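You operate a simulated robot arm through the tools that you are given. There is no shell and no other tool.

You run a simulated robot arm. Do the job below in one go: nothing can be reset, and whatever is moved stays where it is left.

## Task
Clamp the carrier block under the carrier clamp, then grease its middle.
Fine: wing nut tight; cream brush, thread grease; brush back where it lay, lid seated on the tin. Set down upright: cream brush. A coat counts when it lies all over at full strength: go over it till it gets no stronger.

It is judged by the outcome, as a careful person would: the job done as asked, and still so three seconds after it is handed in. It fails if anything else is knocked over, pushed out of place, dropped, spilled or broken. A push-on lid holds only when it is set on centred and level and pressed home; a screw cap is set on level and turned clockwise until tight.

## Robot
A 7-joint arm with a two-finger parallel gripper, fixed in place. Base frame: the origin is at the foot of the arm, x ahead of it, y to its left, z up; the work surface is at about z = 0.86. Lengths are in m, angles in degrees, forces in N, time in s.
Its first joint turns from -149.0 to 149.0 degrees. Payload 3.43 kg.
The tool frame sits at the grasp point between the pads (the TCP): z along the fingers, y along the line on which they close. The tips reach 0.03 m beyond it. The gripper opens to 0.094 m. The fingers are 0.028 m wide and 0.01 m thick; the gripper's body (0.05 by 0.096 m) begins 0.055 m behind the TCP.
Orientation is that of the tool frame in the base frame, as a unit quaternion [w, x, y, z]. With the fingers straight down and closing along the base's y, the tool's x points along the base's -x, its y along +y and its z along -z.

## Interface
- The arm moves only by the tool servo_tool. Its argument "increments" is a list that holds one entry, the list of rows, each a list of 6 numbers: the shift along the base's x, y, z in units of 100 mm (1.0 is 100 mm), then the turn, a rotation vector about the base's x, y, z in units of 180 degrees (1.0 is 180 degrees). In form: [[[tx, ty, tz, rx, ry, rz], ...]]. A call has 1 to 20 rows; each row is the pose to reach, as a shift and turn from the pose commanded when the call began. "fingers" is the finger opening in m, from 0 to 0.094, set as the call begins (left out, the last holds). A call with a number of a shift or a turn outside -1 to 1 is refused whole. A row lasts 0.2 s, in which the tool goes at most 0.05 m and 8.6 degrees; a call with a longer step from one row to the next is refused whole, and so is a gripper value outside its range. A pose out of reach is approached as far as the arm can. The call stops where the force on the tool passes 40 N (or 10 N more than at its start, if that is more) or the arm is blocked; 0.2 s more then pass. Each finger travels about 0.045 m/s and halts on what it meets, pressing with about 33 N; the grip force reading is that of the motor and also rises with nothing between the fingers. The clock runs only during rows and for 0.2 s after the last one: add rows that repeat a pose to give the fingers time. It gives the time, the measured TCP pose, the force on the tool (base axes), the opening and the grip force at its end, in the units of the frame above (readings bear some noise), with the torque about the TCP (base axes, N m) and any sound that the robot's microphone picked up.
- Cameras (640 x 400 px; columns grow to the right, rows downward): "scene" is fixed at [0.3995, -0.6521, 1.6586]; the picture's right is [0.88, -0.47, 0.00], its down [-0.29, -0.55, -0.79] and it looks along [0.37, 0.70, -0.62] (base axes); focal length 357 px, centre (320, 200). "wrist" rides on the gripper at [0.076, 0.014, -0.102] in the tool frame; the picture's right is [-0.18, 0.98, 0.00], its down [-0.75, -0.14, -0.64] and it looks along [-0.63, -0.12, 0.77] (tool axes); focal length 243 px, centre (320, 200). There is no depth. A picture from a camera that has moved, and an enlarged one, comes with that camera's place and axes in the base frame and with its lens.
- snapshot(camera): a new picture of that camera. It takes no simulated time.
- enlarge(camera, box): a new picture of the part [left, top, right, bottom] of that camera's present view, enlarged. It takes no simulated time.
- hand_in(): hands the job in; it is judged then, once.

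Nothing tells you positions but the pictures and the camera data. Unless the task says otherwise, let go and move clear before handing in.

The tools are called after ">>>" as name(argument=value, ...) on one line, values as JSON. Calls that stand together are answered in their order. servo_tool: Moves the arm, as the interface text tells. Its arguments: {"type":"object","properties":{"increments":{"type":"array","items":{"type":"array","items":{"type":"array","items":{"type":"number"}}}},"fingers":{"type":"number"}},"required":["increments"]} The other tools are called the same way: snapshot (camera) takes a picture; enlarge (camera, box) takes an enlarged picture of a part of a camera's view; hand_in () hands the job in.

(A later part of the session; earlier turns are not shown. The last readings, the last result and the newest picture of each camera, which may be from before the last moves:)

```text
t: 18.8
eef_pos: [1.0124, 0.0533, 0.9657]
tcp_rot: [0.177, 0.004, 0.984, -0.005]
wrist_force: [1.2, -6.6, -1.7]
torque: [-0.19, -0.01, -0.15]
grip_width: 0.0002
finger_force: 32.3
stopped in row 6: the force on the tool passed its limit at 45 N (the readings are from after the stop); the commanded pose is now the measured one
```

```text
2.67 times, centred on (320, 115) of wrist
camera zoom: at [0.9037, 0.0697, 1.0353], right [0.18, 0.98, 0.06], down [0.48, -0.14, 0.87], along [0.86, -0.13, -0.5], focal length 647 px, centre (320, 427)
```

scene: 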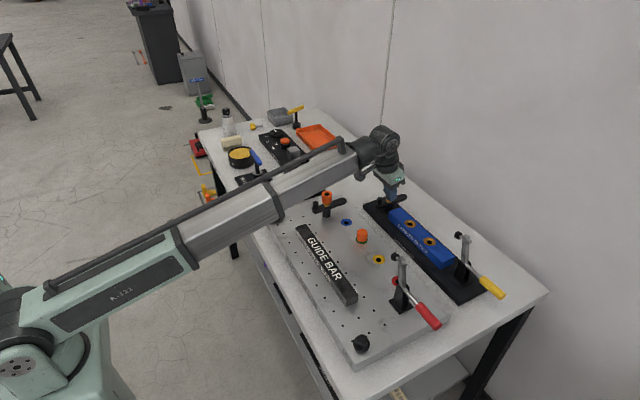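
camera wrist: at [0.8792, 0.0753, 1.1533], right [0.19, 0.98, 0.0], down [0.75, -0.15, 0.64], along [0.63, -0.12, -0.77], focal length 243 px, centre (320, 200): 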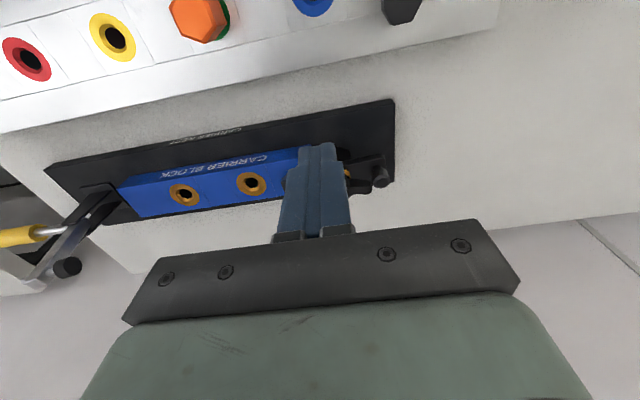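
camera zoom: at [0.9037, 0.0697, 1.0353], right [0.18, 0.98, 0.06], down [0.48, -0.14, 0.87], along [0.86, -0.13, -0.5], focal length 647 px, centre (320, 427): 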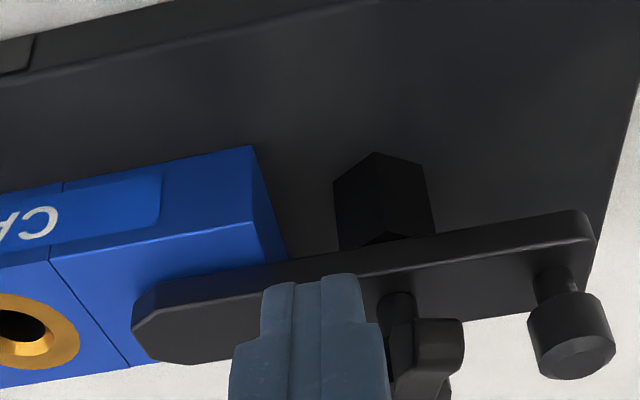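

Resistance rose sharply here (45 N). I'll back off and look at whether the nut has run down tight.

>>> servo_tool(increments=[[[-0.1, -0.1, 0, 0, 0, 0], [-0.15, -0.15, 0.2, 0, 0, 0], [-0.2, -0.3, 0.5, 0, 0, 0], [-0.3, -0.5, 0.6, 0, 0, 0]]])

>>> enlarge(camera="scene", box=[370, 180, 418, 210])

>>> enlarge(camera="wrist", box=[240, 60, 480, 210])

```text
t: 19.8
eef_pos: [0.9795, 0.0043, 1.0251]
tcp_rot: [0.177, 0.004, 0.984, -0.003]
wrist_force: [-0.1, -0.1, 0.6]
torque: [-0.01, 0.02, 0.01]
grip_width: 0.0
finger_force: 33.0
```

```text
13.33 times, centred on (394, 195) of scene
camera zoom: at [0.3995, -0.6521, 1.6586], right [0.88, -0.47, 0.0], down [-0.29, -0.55, -0.79], along [0.37, 0.7, -0.62], focal length 4756 px, centre (-667, 267)
```

zoom: 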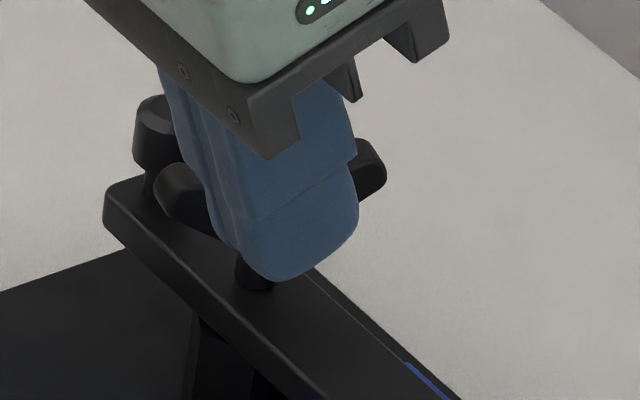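

```text
2.67 times, centred on (360, 135) of wrist
camera zoom: at [0.8714, 0.0209, 1.0957], right [0.18, 0.98, 0.06], down [0.48, -0.14, 0.87], along [0.86, -0.13, -0.5], focal length 647 px, centre (213, 373)
```

zoom: 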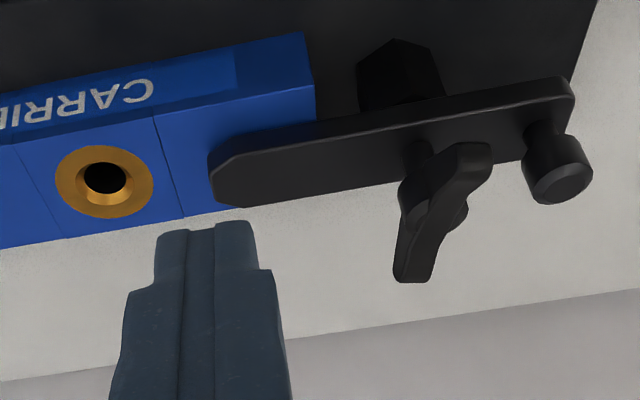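

The brass band is hidden now, so the nut has run down. I'll push again on the other ear with a good lever to confirm it's tight.

>>> servo_tool(increments=[[[0.3, 0.3, 0, 0, 0, 0], [0.6, 0.6, 0, 0, 0, 0], [0.918, 0.811, 0, 0, 0, 0], [0.918, 0.811, -0.3, 0, 0, 0], [0.918, 0.811, -0.6, 0, 0, 0], [0.918, 0.811, -0.617, 0, 0, 0]]])

>>> servo_tool(increments=[[[-0.02, -0.05, 0, 0, 0, 0], [-0.03, -0.09, 0, 0, 0, 0], [-0.045, -0.13, 0, 0, 0, 0], [-0.06, -0.17, 0, 0, 0, 0], [-0.07, -0.21, 0, 0, 0, 0]]])

>>> enlarge(camera="scene", box=[360, 170, 424, 210])

>>> enlarge(camera="wrist", box=[200, 40, 440, 190])

```text
t: 21.2
eef_pos: [1.0744, 0.0857, 0.9633]
tcp_rot: [0.178, 0.003, 0.984, -0.004]
wrist_force: [1.1, 0.1, -0.1]
torque: [0.01, 0.0, -0.01]
grip_width: 0.0001
finger_force: 33.1
```

```text
t: 21.8
eef_pos: [1.0749, 0.0845, 0.9649]
tcp_rot: [0.181, 0.002, 0.984, 0.003]
wrist_force: [3.1, 10.2, -2.1]
torque: [0.09, -0.04, -0.11]
grip_width: 0.0
finger_force: 32.9
stopped in row 3: the force on the tool passed its limit at 44 N (the readings are from after the stop); the commanded pose is now the measured one
```

```text
10.00 times, centred on (392, 190) of scene
camera zoom: at [0.3995, -0.6521, 1.6586], right [0.88, -0.47, 0.0], down [-0.29, -0.55, -0.79], along [0.37, 0.7, -0.62], focal length 3567 px, centre (-400, 300)
```

zoom: 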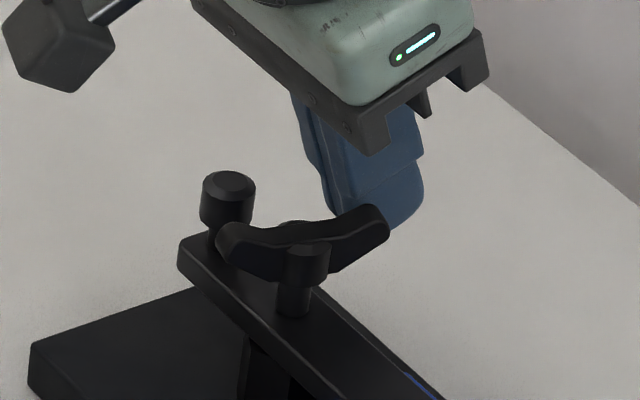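

```text
2.67 times, centred on (320, 115) of wrist
camera zoom: at [0.9656, 0.1003, 1.0346], right [0.17, 0.98, 0.07], down [0.48, -0.15, 0.87], along [0.86, -0.12, -0.49], focal length 647 px, centre (320, 427)
```

zoom: 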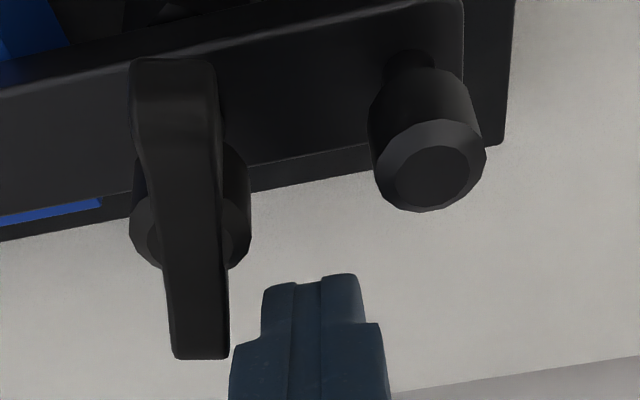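

The nut doesn't budge at 44 N on the ear tip, so it is tight. I'll back away upward and go look at the brush and tin.

>>> servo_tool(increments=[[[0.05, 0.1, 0.0, 0, 0, 0], [0.05, 0.1, 0.3, 0, 0, 0], [-0.1, 0.1, 0.7, 0, 0, 0], [-0.5, 0.1, 0.9, 0, 0.045, 0], [-0.9, 0.1, 0.9, 0, 0.09, 0], [-1.0, 0.1, 0.9, 0, 0.115, 0]]])

>>> snapshot(camera="scene")

>>> snapshot(camera="wrist")

>>> enlarge(camera="scene", box=[360, 170, 510, 300])

```text
t: 23.2
eef_pos: [0.9753, 0.0907, 1.0546]
tcp_rot: [0.001, 0.003, 1.0, 0.001]
wrist_force: [0.3, 0.1, 0.0]
torque: [0.05, -0.02, -0.01]
grip_width: 0.0002
finger_force: 33.6
```

```text
taken
```

scene: 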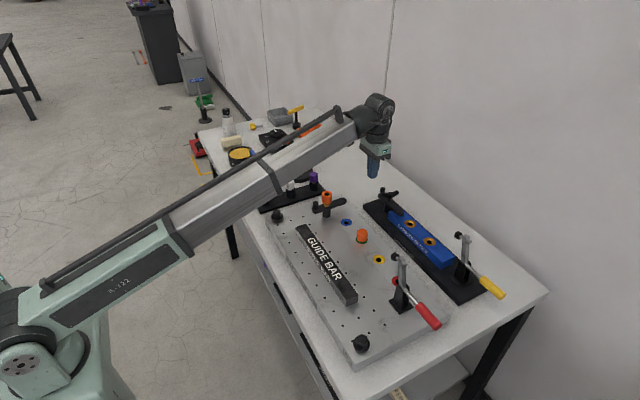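

```text
taken
camera wrist: at [0.8972, 0.1081, 1.1591], right [0.19, 0.98, 0.0], down [0.75, -0.15, 0.64], along [0.63, -0.12, -0.77], focal length 243 px, centre (320, 200)
```

wrist: 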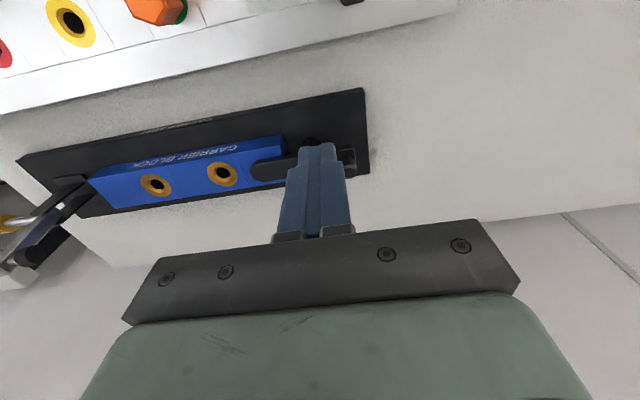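

```text
3.08 times, centred on (435, 235) of scene
camera zoom: at [0.3995, -0.6521, 1.6586], right [0.88, -0.47, 0.0], down [-0.29, -0.55, -0.79], along [0.37, 0.7, -0.62], focal length 1098 px, centre (-34, 92)
```

zoom: 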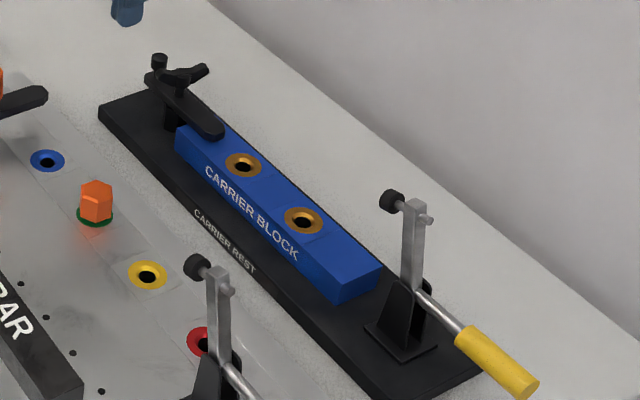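

>>> servo_tool(increments=[[[-0.33, 0.33, 0.2, 0, 0, 0], [-0.66, 0.66, 0.45, 0, 0, 0], [-1, 1, 0.45, 0, 0, 0]]])

>>> servo_tool(increments=[[[-0.33, 0.33, 0, 0, 0, 0], [-0.66, 0.66, 0, 0, 0, 0], [-1, 1, 0, 0, 0, 0]]])

>>> servo_tool(increments=[[[-0.33, 0.33, 0, 0, 0, 0], [-0.66, 0.66, 0, 0, 0, 0], [-1, 1, 0, 0, 0, 0]]])

>>> servo_tool(increments=[[[-0.33, 0.33, 0, 0, 0, 0], [-0.66, 0.66, 0, 0, 0, 0], [-1, 1, 0, 0, 0, 0]]])

>>> servo_tool(increments=[[[-0.33, 0.33, 0, 0, 0, 0], [-0.66, 0.66, 0, 0, 0, 0], [-1, 1, 0, 0, 0, 0], [-1, 1, 0, 0, 0, 0]]], fingers=0.094)

>>> snapshot(camera="wrist")

>>> snapshot(camera="scene")

```text
refused: row 1 steps farther than a row can; nothing moved
```

```text
t: 24.0
eef_pos: [0.8767, 0.1915, 1.0571]
tcp_rot: [-0.001, 0.002, 1.0, 0.001]
wrist_force: [0.9, 0.2, 0.4]
torque: [0.0, 0.06, -0.03]
grip_width: 0.0
finger_force: 33.1
```

```text
t: 24.8
eef_pos: [0.774, 0.2903, 1.0551]
tcp_rot: [0.0, 0.003, 1.0, 0.001]
wrist_force: [0.4, 0.2, -0.3]
torque: [0.01, 0.04, 0.0]
grip_width: 0.0
finger_force: 32.9
```

```text
t: 25.6
eef_pos: [0.6755, 0.3933, 1.0555]
tcp_rot: [0.001, 0.002, 1.0, 0.001]
wrist_force: [-0.5, 0.0, -0.1]
torque: [0.01, -0.02, 0.01]
grip_width: 0.0
finger_force: 32.9
```

```text
t: 26.6
eef_pos: [0.5756, 0.4937, 1.0556]
tcp_rot: [0.001, 0.003, 1.0, 0.001]
wrist_force: [0.3, 0.2, 0.2]
torque: [0.02, 0.03, -0.01]
grip_width: 0.0866
finger_force: 0.0
```

```text
taken
camera wrist: at [0.4978, 0.5089, 1.1592], right [0.19, 0.98, 0.0], down [0.75, -0.15, 0.64], along [0.63, -0.12, -0.77], focal length 243 px, centre (320, 200)
```

wrist: 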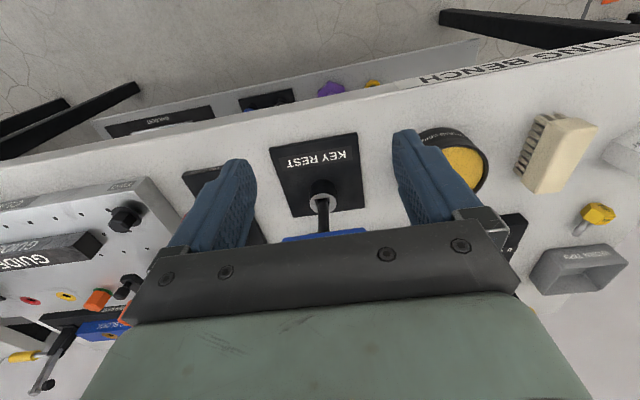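

```text
taken
```

scene: 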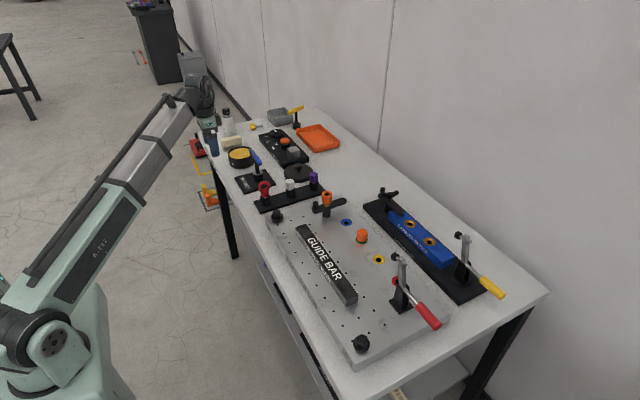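

>>> servo_tool(increments=[[[-0.2, 0.35, 0.2, 0, 0, 0], [-0.4, 0.7, 0.4, 0, 0, 0], [-0.5, 1, 0.5, 0, 0, 0], [-0.5, 1, 0.5, 0, 0, 0]]])

>>> snapshot(camera="wrist")

>>> enlarge(camera="wrist", box=[260, 60, 580, 260])

>>> enlarge(camera="scene", box=[210, 100, 290, 170])

```text
t: 27.6
eef_pos: [0.5215, 0.5934, 1.1057]
tcp_rot: [0.001, 0.002, 1.0, 0.001]
wrist_force: [0.6, 0.1, 0.6]
torque: [-0.01, -0.01, -0.01]
grip_width: 0.094
finger_force: 0.0
```

```text
taken
camera wrist: at [0.445, 0.6097, 1.209], right [0.19, 0.98, 0.0], down [0.75, -0.15, 0.64], along [0.63, -0.12, -0.77], focal length 243 px, centre (320, 200)
```

wrist: 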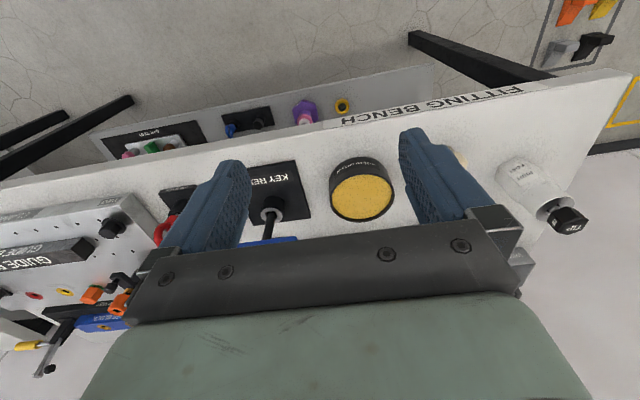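

```text
2.00 times, centred on (420, 160) of wrist
camera zoom: at [0.445, 0.6097, 1.209], right [0.19, 0.98, 0.0], down [0.75, -0.15, 0.64], along [0.63, -0.12, -0.77], focal length 485 px, centre (120, 280)
```

zoom: 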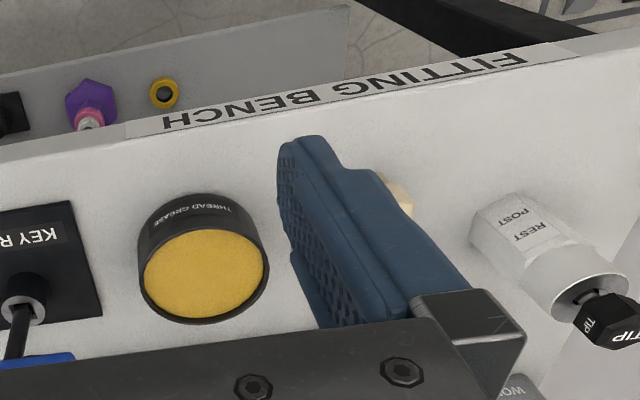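

```text
5.71 times, centred on (250, 135) of scene
camera zoom: at [0.3995, -0.6521, 1.6586], right [0.88, -0.47, 0.0], down [-0.29, -0.55, -0.79], along [0.37, 0.7, -0.62], focal length 2038 px, centre (720, 571)
```

zoom: 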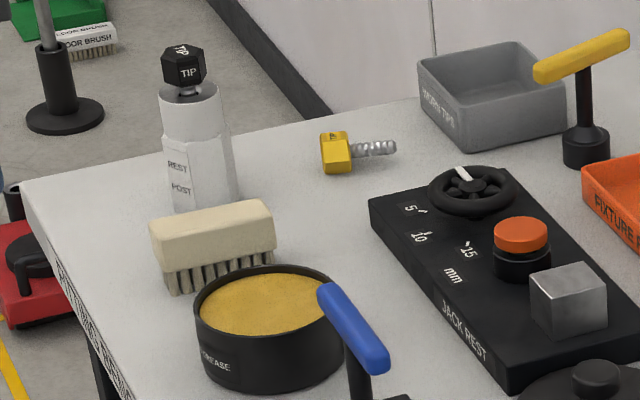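

>>> servo_tool(increments=[[[0.0, 0.45, 0, 0, 0, 0], [0, 0.9, 0, 0, 0, 0], [0, 0.9, 0, 0, 0, 0]]])

>>> snapshot(camera="wrist")

>>> enlarge(camera="wrist", box=[200, 90, 440, 240])

```text
t: 28.4
eef_pos: [0.5224, 0.6834, 1.1057]
tcp_rot: [0.001, 0.002, 1.0, 0.002]
wrist_force: [0.1, 0.1, -0.8]
torque: [-0.01, 0.02, -0.04]
grip_width: 0.0937
finger_force: 0.1
```

```text
taken
camera wrist: at [0.4454, 0.6992, 1.2088], right [0.19, 0.98, 0.0], down [0.75, -0.15, 0.64], along [0.63, -0.12, -0.77], focal length 243 px, centre (320, 200)
```

wrist: 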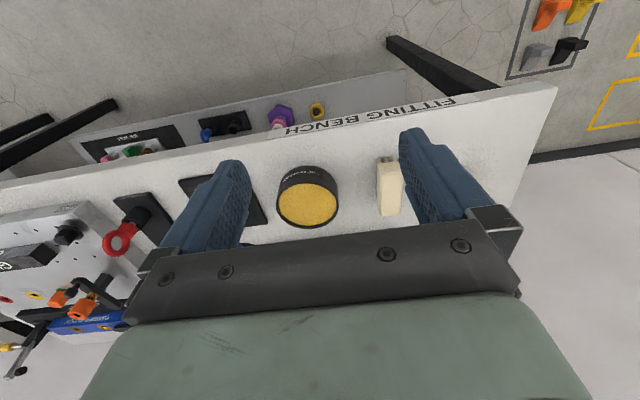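

```text
2.67 times, centred on (320, 165) of wrist
camera zoom: at [0.4454, 0.6992, 1.2088], right [0.19, 0.98, 0.0], down [0.75, -0.15, 0.64], along [0.63, -0.12, -0.77], focal length 647 px, centre (320, 293)
```

zoom: 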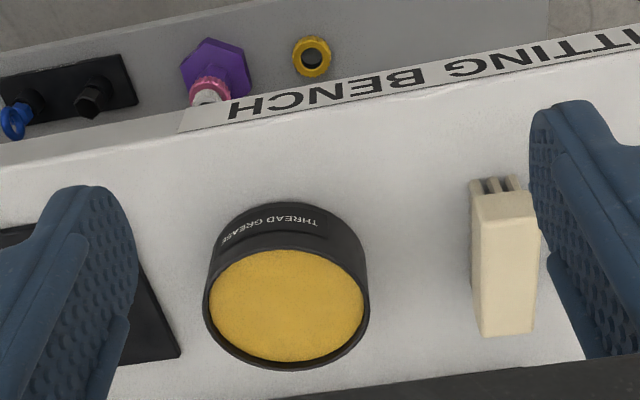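

>>> enlarge(camera="scene", box=[215, 125, 263, 155])

>>> enlarge(camera="wrist", box=[360, 150, 420, 220])

```text
13.33 times, centred on (239, 140) of scene
camera zoom: at [0.3995, -0.6521, 1.6586], right [0.88, -0.47, 0.0], down [-0.29, -0.55, -0.79], along [0.37, 0.7, -0.62], focal length 4756 px, centre (1400, 1000)
```

zoom: 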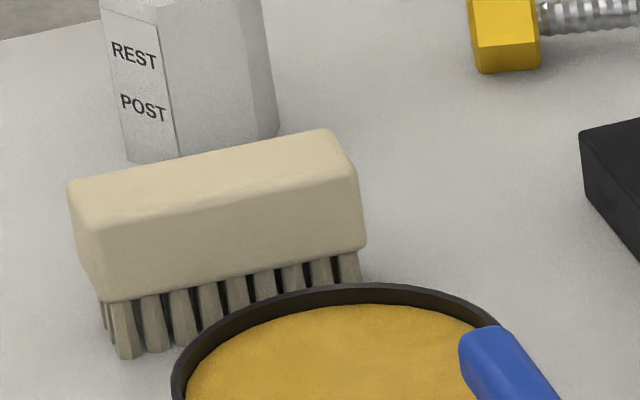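

```text
5.71 times, centred on (390, 185) of wrist
camera zoom: at [0.4454, 0.6992, 1.2088], right [0.19, 0.98, 0.0], down [0.75, -0.15, 0.64], along [0.63, -0.12, -0.77], focal length 1386 px, centre (-80, 286)
```

zoom: 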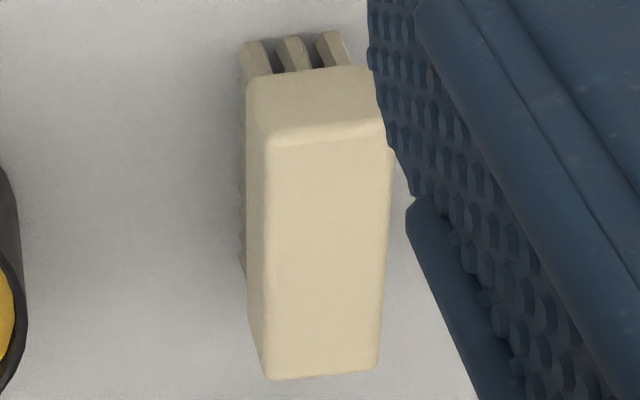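

>>> enlarge(camera="scene", box=[396, 215, 444, 245])

>>> enlarge(camera="scene", box=[412, 225, 476, 275])

>>> enlarge(camera="scene", box=[218, 140, 266, 170])

>>> enlarge(camera="scene", box=[276, 155, 324, 185])

```text
13.33 times, centred on (420, 230) of scene
camera zoom: at [0.3995, -0.6521, 1.6586], right [0.88, -0.47, 0.0], down [-0.29, -0.55, -0.79], along [0.37, 0.7, -0.62], focal length 4756 px, centre (-1013, -200)
```

zoom: 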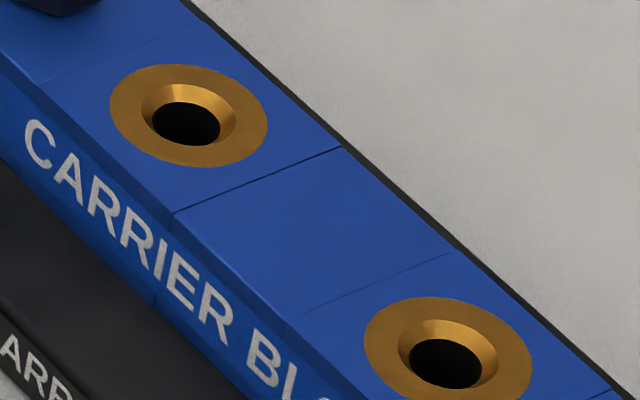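

```text
8.00 times, centred on (444, 250) of scene
camera zoom: at [0.3995, -0.6521, 1.6586], right [0.88, -0.47, 0.0], down [-0.29, -0.55, -0.79], along [0.37, 0.7, -0.62], focal length 2854 px, centre (-672, -200)
```

zoom: 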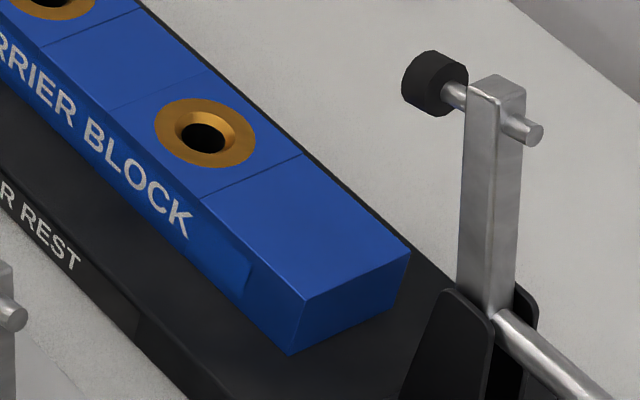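

```text
13.33 times, centred on (242, 155) of scene
camera zoom: at [0.3995, -0.6521, 1.6586], right [0.88, -0.47, 0.0], down [-0.29, -0.55, -0.79], along [0.37, 0.7, -0.62], focal length 4756 px, centre (1360, 800)
```

zoom: 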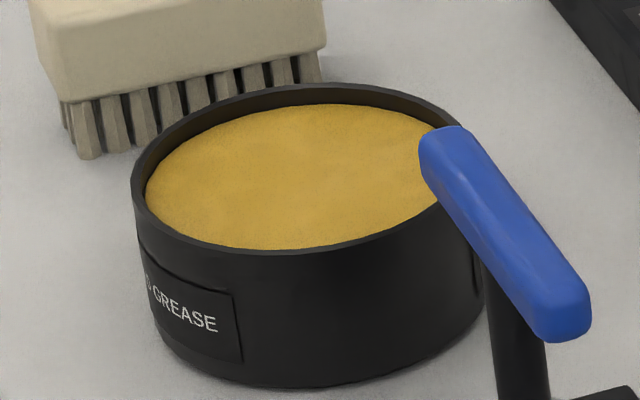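

```text
13.33 times, centred on (300, 170) of scene
camera zoom: at [0.3995, -0.6521, 1.6586], right [0.88, -0.47, 0.0], down [-0.29, -0.55, -0.79], along [0.37, 0.7, -0.62], focal length 4756 px, centre (587, 600)
```

zoom: 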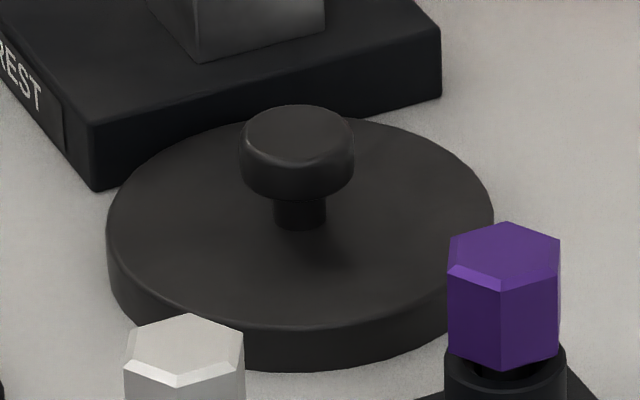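

The brush lies along x, centred at about (0.711, 0.766) with its top at z 0.90. The tin is centred at (0.708, 0.628) with its rim at 0.90. I'll approach the brush tilted about 25 degrees outward, so the same grip also works at the far block.

>>> servo_tool(increments=[[[0.3, 0.2, 0, 0, -0.045, 0], [0.6, 0.5, -0.1, 0, -0.09, 0], [0.9, 0.815, -0.2, 0, -0.139, 0], [0.9, 0.815, -0.2, 0, -0.139, 0]]])

>>> servo_tool(increments=[[[0.4, 0, -0.2, 0, 0, 0], [0.7, 0, -0.5, 0, 0, 0], [0.7, 0, -0.9, 0, 0, 0], [0.7, 0, -0.9, 0, 0, 0]]])

>>> snapshot(camera="wrist")

>>> enlarge(camera="scene", box=[195, 80, 291, 160])

```text
refused: row 3 steps farther than a row can; nothing moved
```

```text
t: 29.4
eef_pos: [0.5946, 0.681, 1.0147]
tcp_rot: [0.0, 0.001, 1.0, 0.001]
wrist_force: [0.4, 0.2, -0.1]
torque: [-0.01, 0.01, 0.0]
grip_width: 0.0937
finger_force: 0.1
```

```text
taken
camera wrist: at [0.5174, 0.6975, 1.118], right [0.19, 0.98, 0.0], down [0.75, -0.15, 0.64], along [0.63, -0.12, -0.77], focal length 243 px, centre (320, 200)
```

wrist: 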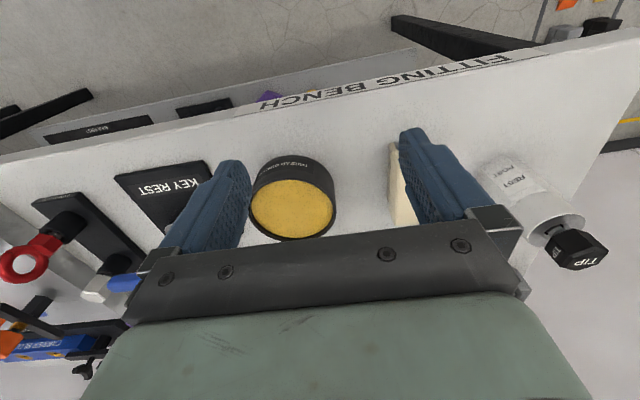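

```text
5.00 times, centred on (243, 120) of scene
camera zoom: at [0.3995, -0.6521, 1.6586], right [0.88, -0.47, 0.0], down [-0.29, -0.55, -0.79], along [0.37, 0.7, -0.62], focal length 1784 px, centre (705, 600)
```

zoom: 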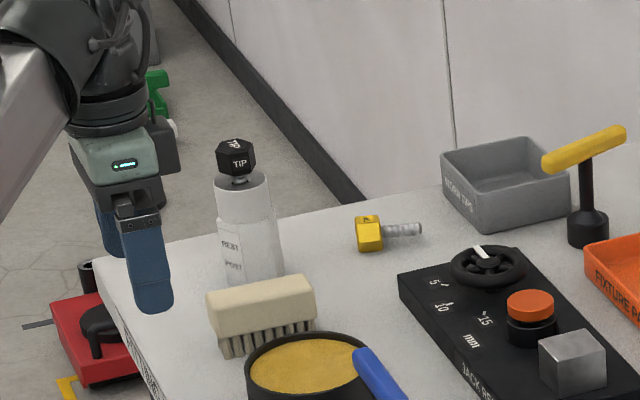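

>>> servo_tool(increments=[[[0.2, 0.2, 0, 0, -0.04, 0], [0.45, 0.4, 0, 0, -0.08, 0], [0.7, 0.62, 0, 0, -0.12, 0], [0.95, 0.815, -0.1, 0, -0.139, 0], [0.95, 0.815, -0.1, 0, -0.139, 0]]])

>>> snapshot(camera="wrist")

>>> enlarge(camera="scene", box=[195, 80, 291, 160])

```text
t: 30.6
eef_pos: [0.6906, 0.7637, 1.0042]
tcp_rot: [0.218, 0.001, 0.976, 0.001]
wrist_force: [-0.1, 0.5, -0.2]
torque: [0.02, 0.01, -0.01]
grip_width: 0.094
finger_force: 0.0
```

```text
taken
camera wrist: at [0.576, 0.779, 1.0651], right [0.17, 0.98, 0.08], down [0.41, -0.15, 0.9], along [0.9, -0.12, -0.43], focal length 243 px, centre (320, 200)
```

wrist: 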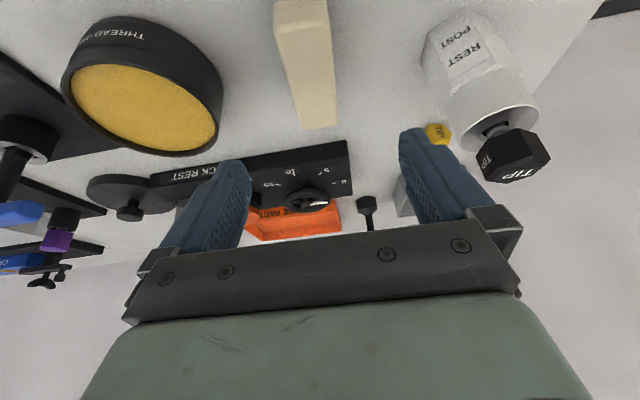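

```text
5.00 times, centred on (243, 120) of scene
camera zoom: at [0.3995, -0.6521, 1.6586], right [0.88, -0.47, 0.0], down [-0.29, -0.55, -0.79], along [0.37, 0.7, -0.62], focal length 1784 px, centre (705, 600)
```

zoom: 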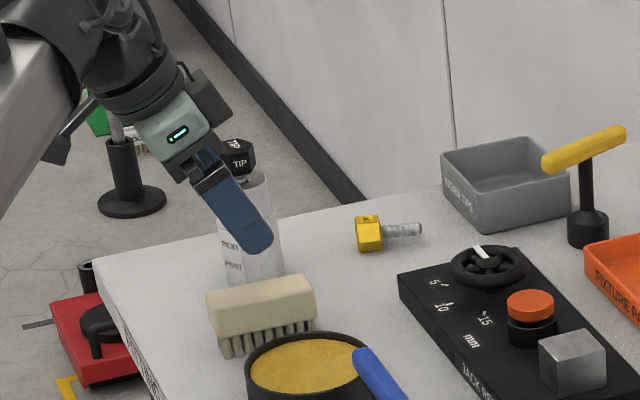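

>>> servo_tool(increments=[[[0.148, -0.01, -0.2, 0, 0, 0], [0.148, -0.01, -0.5, 0, 0, 0], [0.148, -0.01, -0.8, 0, 0, 0], [0.148, -0.01, -1.0, 0, 0, 0], [0.148, -0.01, -1.0, 0, 0, 0]]], fingers=0.07)

>>> snapshot(camera="wrist")

>>> enlarge(camera="scene", box=[211, 105, 275, 165])

```text
t: 31.8
eef_pos: [0.7045, 0.763, 0.9054]
tcp_rot: [0.217, 0.002, 0.976, 0.001]
wrist_force: [0.2, 0.7, 0.2]
torque: [0.0, -0.01, 0.0]
grip_width: 0.0701
finger_force: 0.0
```

```text
taken
camera wrist: at [0.5904, 0.7794, 0.9669], right [0.17, 0.98, 0.08], down [0.41, -0.15, 0.9], along [0.9, -0.12, -0.43], focal length 243 px, centre (320, 200)
```

wrist: 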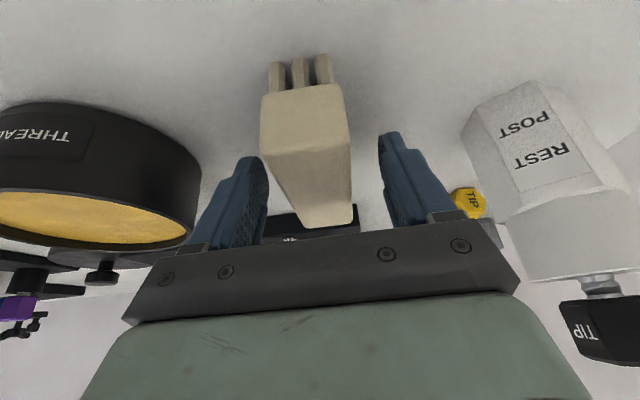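

```text
6.67 times, centred on (243, 135) of scene
camera zoom: at [0.3995, -0.6521, 1.6586], right [0.88, -0.47, 0.0], down [-0.29, -0.55, -0.79], along [0.37, 0.7, -0.62], focal length 2378 px, centre (833, 633)
```

zoom: 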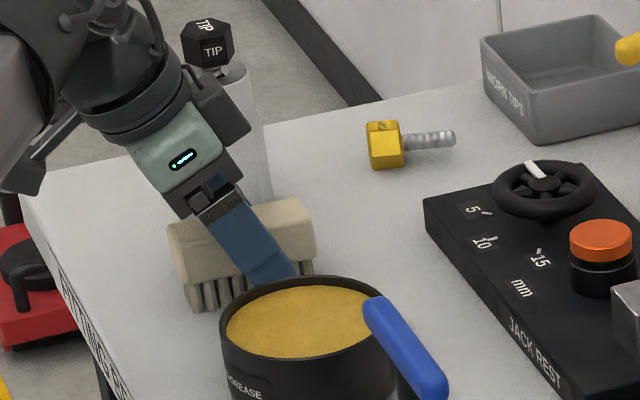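

>>> servo_tool(increments=[[[0, -0.02, 0, 0, 0, 0], [0, -0.02, 0, 0, 0, 0], [0, -0.02, 0, 0, 0, 0], [0, -0.02, 0, 0, 0, 0], [0, -0.02, 0, 0, 0, 0]]], fingers=0.02)

>>> snapshot(camera="wrist")

>>> enlarge(camera="scene", box=[211, 105, 275, 165])

```text
t: 33.0
eef_pos: [0.7056, 0.7617, 0.9045]
tcp_rot: [0.216, 0.003, 0.976, 0.002]
wrist_force: [-0.2, -0.5, 0.7]
torque: [-0.01, -0.06, 0.0]
grip_width: 0.0379
finger_force: 32.4
```

```text
taken
camera wrist: at [0.5901, 0.7773, 0.9667], right [0.17, 0.98, 0.08], down [0.41, -0.15, 0.9], along [0.9, -0.12, -0.43], focal length 243 px, centre (320, 200)
```

wrist: 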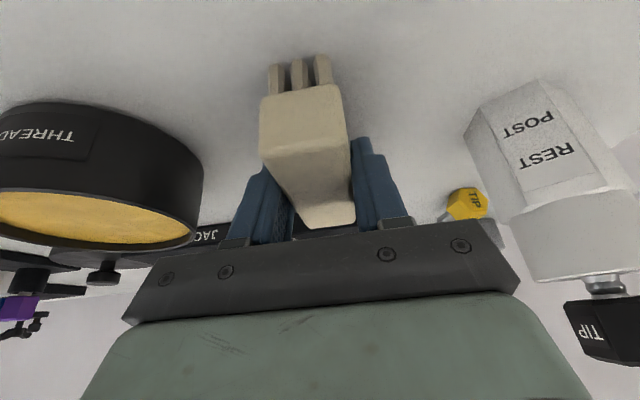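

```text
6.67 times, centred on (243, 135) of scene
camera zoom: at [0.3995, -0.6521, 1.6586], right [0.88, -0.47, 0.0], down [-0.29, -0.55, -0.79], along [0.37, 0.7, -0.62], focal length 2378 px, centre (833, 633)
```

zoom: 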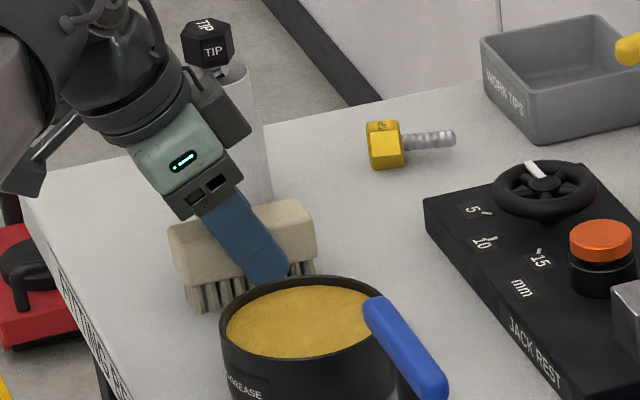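

The brush is gripped at 0.038 m. Lifting it straight up and moving over the tin.

>>> servo_tool(increments=[[[0, 0, 0.1, 0, 0, 0], [0, 0, 0.3, 0, 0, 0], [0, 0, 0.6, 0, 0, 0], [0, 0, 0.7, 0, 0, 0], [0, -0.4, 0.7, 0, 0, 0], [0, -0.8, 0.7, 0, 0, 0], [0, -0.8, 0.7, 0, 0, 0]]])

>>> snapshot(camera="wrist")

>>> enlarge(camera="scene", box=[211, 105, 275, 165])

```text
t: 34.6
eef_pos: [0.7068, 0.6815, 0.9741]
tcp_rot: [0.217, 0.002, 0.976, 0.001]
wrist_force: [0.0, -0.3, 0.1]
torque: [-0.02, 0.04, 0.01]
grip_width: 0.0375
finger_force: 33.4
```

```text
taken
camera wrist: at [0.5931, 0.6971, 1.036], right [0.17, 0.98, 0.08], down [0.41, -0.15, 0.9], along [0.9, -0.12, -0.43], focal length 243 px, centre (320, 200)
```

wrist: 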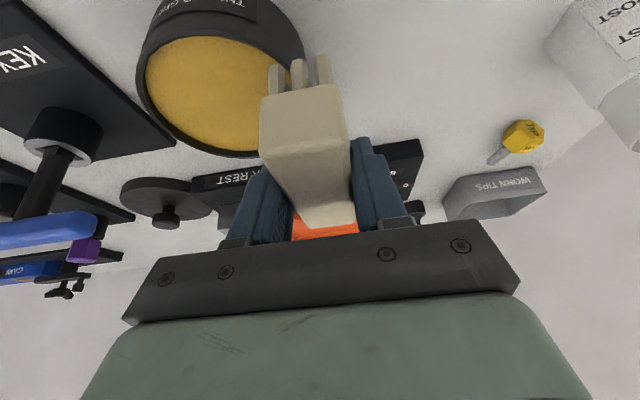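

```text
6.67 times, centred on (243, 135) of scene
camera zoom: at [0.3995, -0.6521, 1.6586], right [0.88, -0.47, 0.0], down [-0.29, -0.55, -0.79], along [0.37, 0.7, -0.62], focal length 2378 px, centre (833, 633)
```

zoom: 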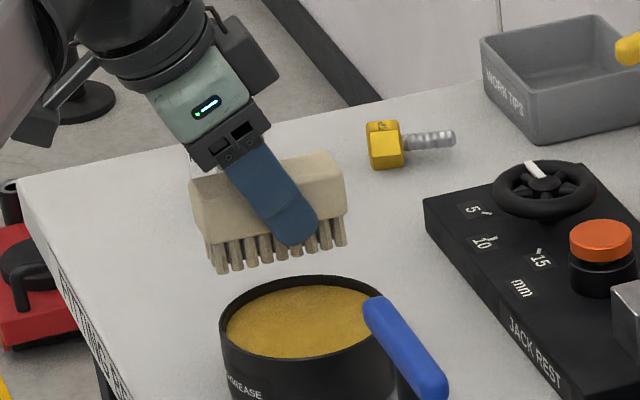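

>>> enlarge(camera="wrist", box=[110, 0, 350, 160])

>>> enlarge(camera="scene", box=[215, 135, 263, 165])

```text
2.50 times, centred on (230, 80) of wrist
camera zoom: at [0.5931, 0.6971, 1.036], right [0.17, 0.98, 0.08], down [0.41, -0.15, 0.9], along [0.9, -0.12, -0.43], focal length 606 px, centre (545, 500)
```

zoom: 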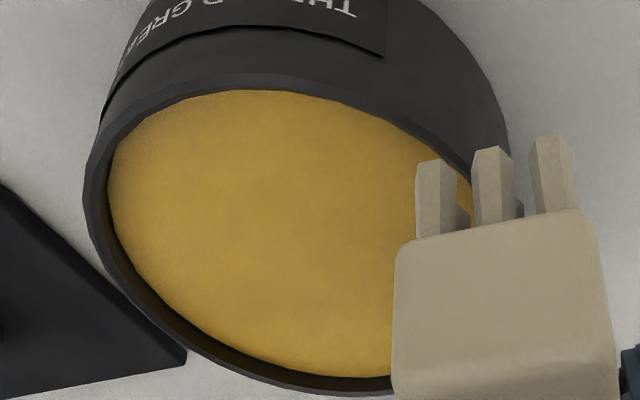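

```text
13.33 times, centred on (239, 150) of scene
camera zoom: at [0.3995, -0.6521, 1.6586], right [0.88, -0.47, 0.0], down [-0.29, -0.55, -0.79], along [0.37, 0.7, -0.62], focal length 4756 px, centre (1400, 867)
```

zoom: 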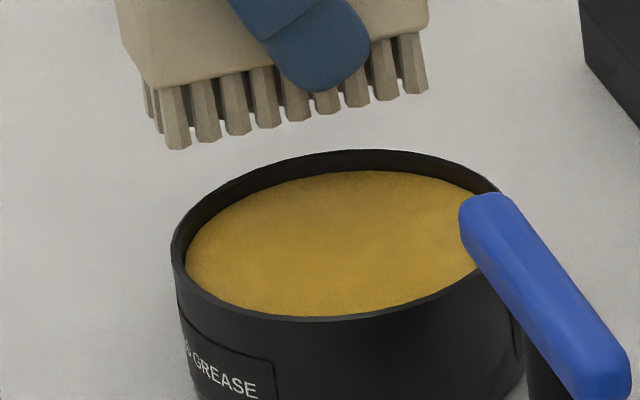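

>>> servo_tool(increments=[[[0, -0.3, 0, 0, 0, 0], [0, -0.595, 0, 0, 0, 0], [0, -0.595, 0, 0, 0, 0], [0, -0.595, 0, 0, 0, 0]]])

>>> snapshot(camera="wrist")

>>> enlarge(camera="wrist", box=[190, 0, 430, 150])

>>> enlarge(camera="scene", box=[215, 130, 263, 170])

```text
t: 35.6
eef_pos: [0.7042, 0.6225, 0.9743]
tcp_rot: [0.216, 0.002, 0.976, 0.002]
wrist_force: [0.1, 0.0, -0.9]
torque: [0.01, 0.02, -0.01]
grip_width: 0.0375
finger_force: 33.4
```

```text
taken
camera wrist: at [0.591, 0.6382, 1.0359], right [0.17, 0.98, 0.08], down [0.41, -0.15, 0.9], along [0.9, -0.12, -0.43], focal length 243 px, centre (320, 200)
```

wrist: 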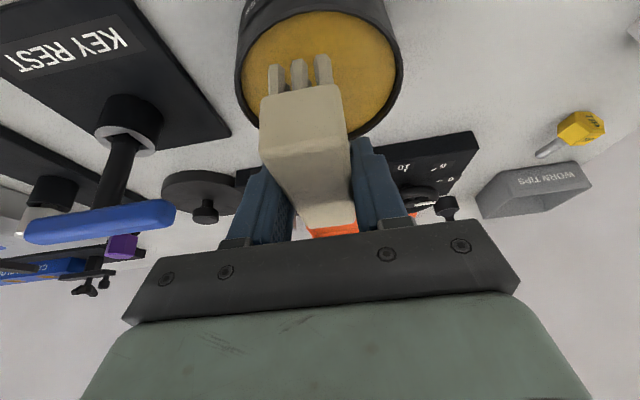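

```text
2.67 times, centred on (310, 75) of wrist
camera zoom: at [0.591, 0.6382, 1.0359], right [0.17, 0.98, 0.08], down [0.41, -0.15, 0.9], along [0.9, -0.12, -0.43], focal length 647 px, centre (347, 533)
```

zoom: 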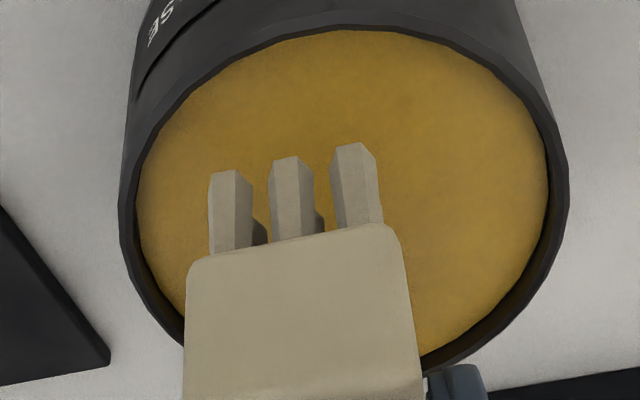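

```text
10.00 times, centred on (239, 150) of scene
camera zoom: at [0.3995, -0.6521, 1.6586], right [0.88, -0.47, 0.0], down [-0.29, -0.55, -0.79], along [0.37, 0.7, -0.62], focal length 3567 px, centre (1130, 700)
```

zoom: 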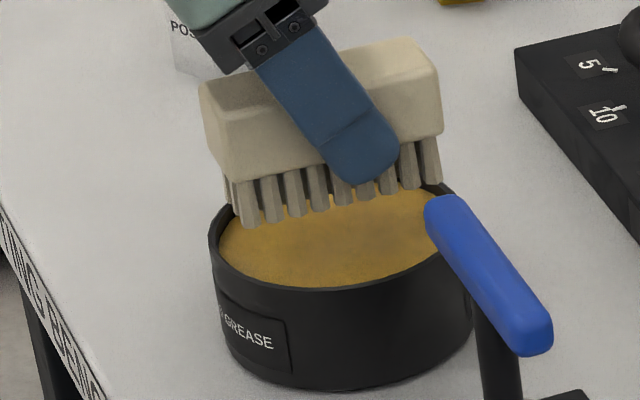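

>>> servo_tool(increments=[[[0.02, 0.045, 0, 0, 0, 0], [0.02, 0.045, -0.1, 0, 0, 0], [0.02, 0.045, -0.17, 0, 0, 0], [0.02, 0.045, -0.17, 0, 0, 0]]])

>>> enlarge(camera="wrist", box=[190, 0, 430, 150])

>>> enlarge(camera="scene", box=[215, 130, 263, 170])

```text
t: 36.6
eef_pos: [0.7063, 0.6257, 0.9577]
tcp_rot: [0.218, 0.002, 0.976, 0.002]
wrist_force: [0.4, 0.8, -0.8]
torque: [0.03, -0.01, -0.02]
grip_width: 0.0376
finger_force: 33.0
```

```text
2.67 times, centred on (310, 75) of wrist
camera zoom: at [0.5924, 0.6417, 1.0191], right [0.17, 0.98, 0.08], down [0.41, -0.15, 0.9], along [0.9, -0.12, -0.43], focal length 647 px, centre (347, 533)
```

zoom: 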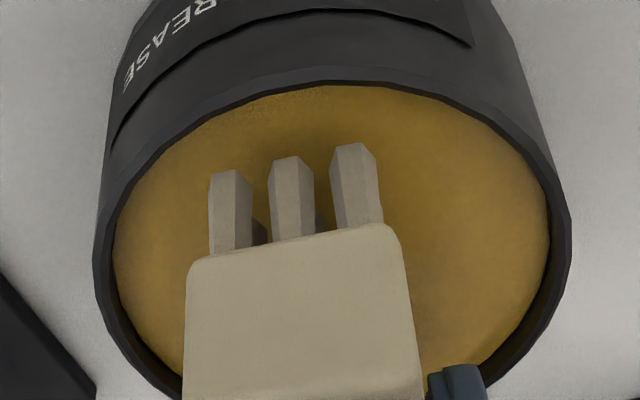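

```text
10.00 times, centred on (239, 150) of scene
camera zoom: at [0.3995, -0.6521, 1.6586], right [0.88, -0.47, 0.0], down [-0.29, -0.55, -0.79], along [0.37, 0.7, -0.62], focal length 3567 px, centre (1130, 700)
```

zoom: 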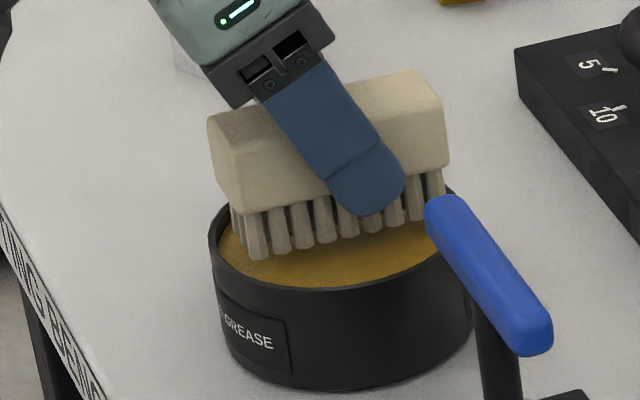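

>>> servo_tool(increments=[[[0, 0, -0.05, 0, 0, 0], [0, 0, -0.1, 0, 0, 0], [0, 0, -0.1, 0, 0, 0]]])

>>> enlarge(camera="wrist", box=[190, 0, 430, 150])

>>> enlarge(camera="scene", box=[215, 130, 263, 170])

```text
t: 37.4
eef_pos: [0.7053, 0.6252, 0.9489]
tcp_rot: [0.218, 0.002, 0.976, 0.001]
wrist_force: [-8.4, 1.2, 29.1]
torque: [-0.1, -0.26, 0.04]
grip_width: 0.038
finger_force: 32.5
```

```text
2.67 times, centred on (310, 75) of wrist
camera zoom: at [0.5911, 0.6414, 1.0109], right [0.17, 0.98, 0.08], down [0.41, -0.15, 0.9], along [0.9, -0.12, -0.43], focal length 647 px, centre (347, 533)
```

zoom: 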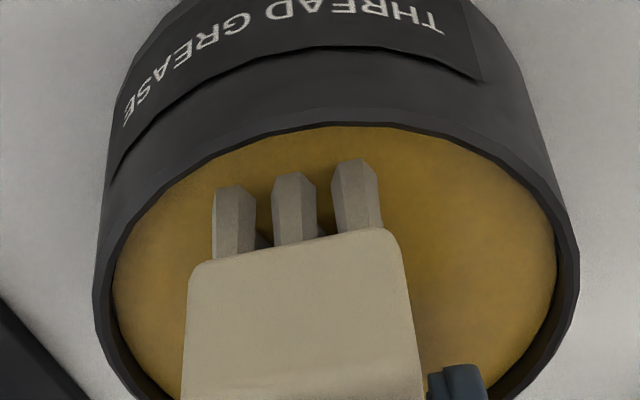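

```text
10.00 times, centred on (239, 150) of scene
camera zoom: at [0.3995, -0.6521, 1.6586], right [0.88, -0.47, 0.0], down [-0.29, -0.55, -0.79], along [0.37, 0.7, -0.62], focal length 3567 px, centre (1130, 700)
```

zoom: 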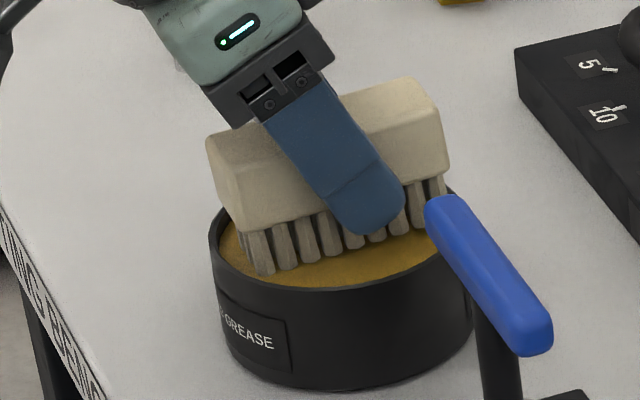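

>>> servo_tool(increments=[[[0, 0, 0.1, 0, 0, 0], [0, 0, 0.3, 0, 0, 0], [0, 0, 0.3, 0, 0, 0]]])

>>> enlarge(camera="wrist", box=[190, 0, 430, 150])

>>> enlarge(camera="scene", box=[215, 130, 263, 170])

```text
t: 38.2
eef_pos: [0.7058, 0.6259, 0.978]
tcp_rot: [0.217, 0.003, 0.976, 0.0]
wrist_force: [-0.7, 0.6, -0.6]
torque: [-0.03, -0.01, -0.02]
grip_width: 0.0377
finger_force: 33.4
```

```text
2.67 times, centred on (310, 75) of wrist
camera zoom: at [0.5922, 0.6417, 1.0394], right [0.17, 0.98, 0.08], down [0.41, -0.15, 0.9], along [0.9, -0.12, -0.43], focal length 647 px, centre (347, 533)
```

zoom: 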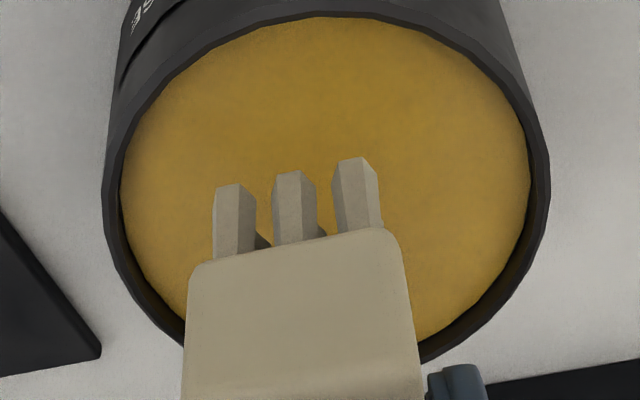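

```text
10.00 times, centred on (239, 150) of scene
camera zoom: at [0.3995, -0.6521, 1.6586], right [0.88, -0.47, 0.0], down [-0.29, -0.55, -0.79], along [0.37, 0.7, -0.62], focal length 3567 px, centre (1130, 700)
```

zoom: 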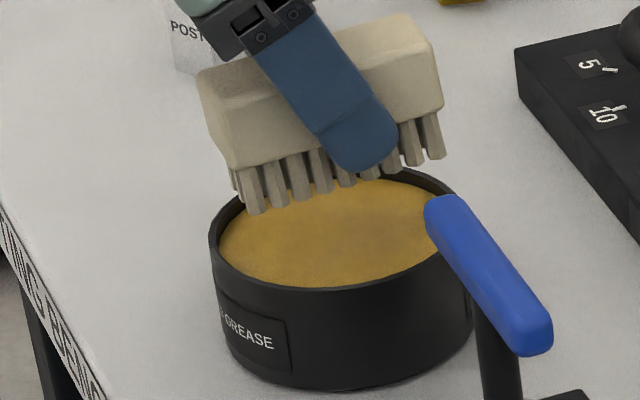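

>>> enlarge(camera="scene", box=[231, 139, 263, 159])

>>> enlarge(camera="wrist", box=[260, 40, 350, 120])

```text
16.00 times, centred on (247, 149) of scene
camera zoom: at [0.3995, -0.6521, 1.6586], right [0.88, -0.47, 0.0], down [-0.29, -0.55, -0.79], along [0.37, 0.7, -0.62], focal length 5707 px, centre (1488, 1016)
```

zoom: 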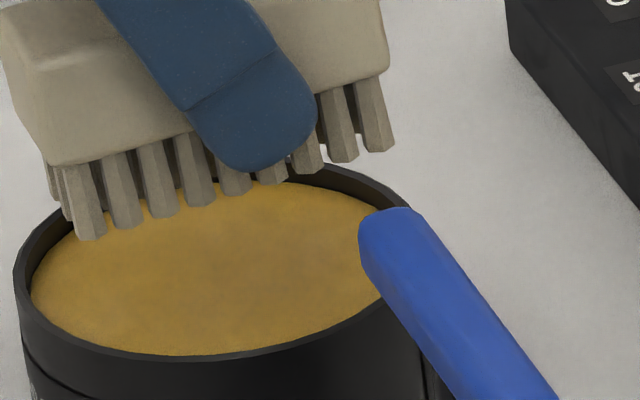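

```text
5.00 times, centred on (305, 80) of wrist
camera zoom: at [0.5922, 0.6417, 1.0394], right [0.17, 0.98, 0.08], down [0.41, -0.15, 0.9], along [0.9, -0.12, -0.43], focal length 1213 px, centre (395, 800)
```

zoom: 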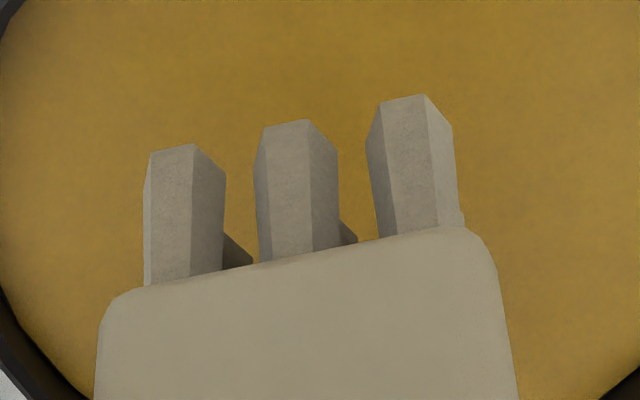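

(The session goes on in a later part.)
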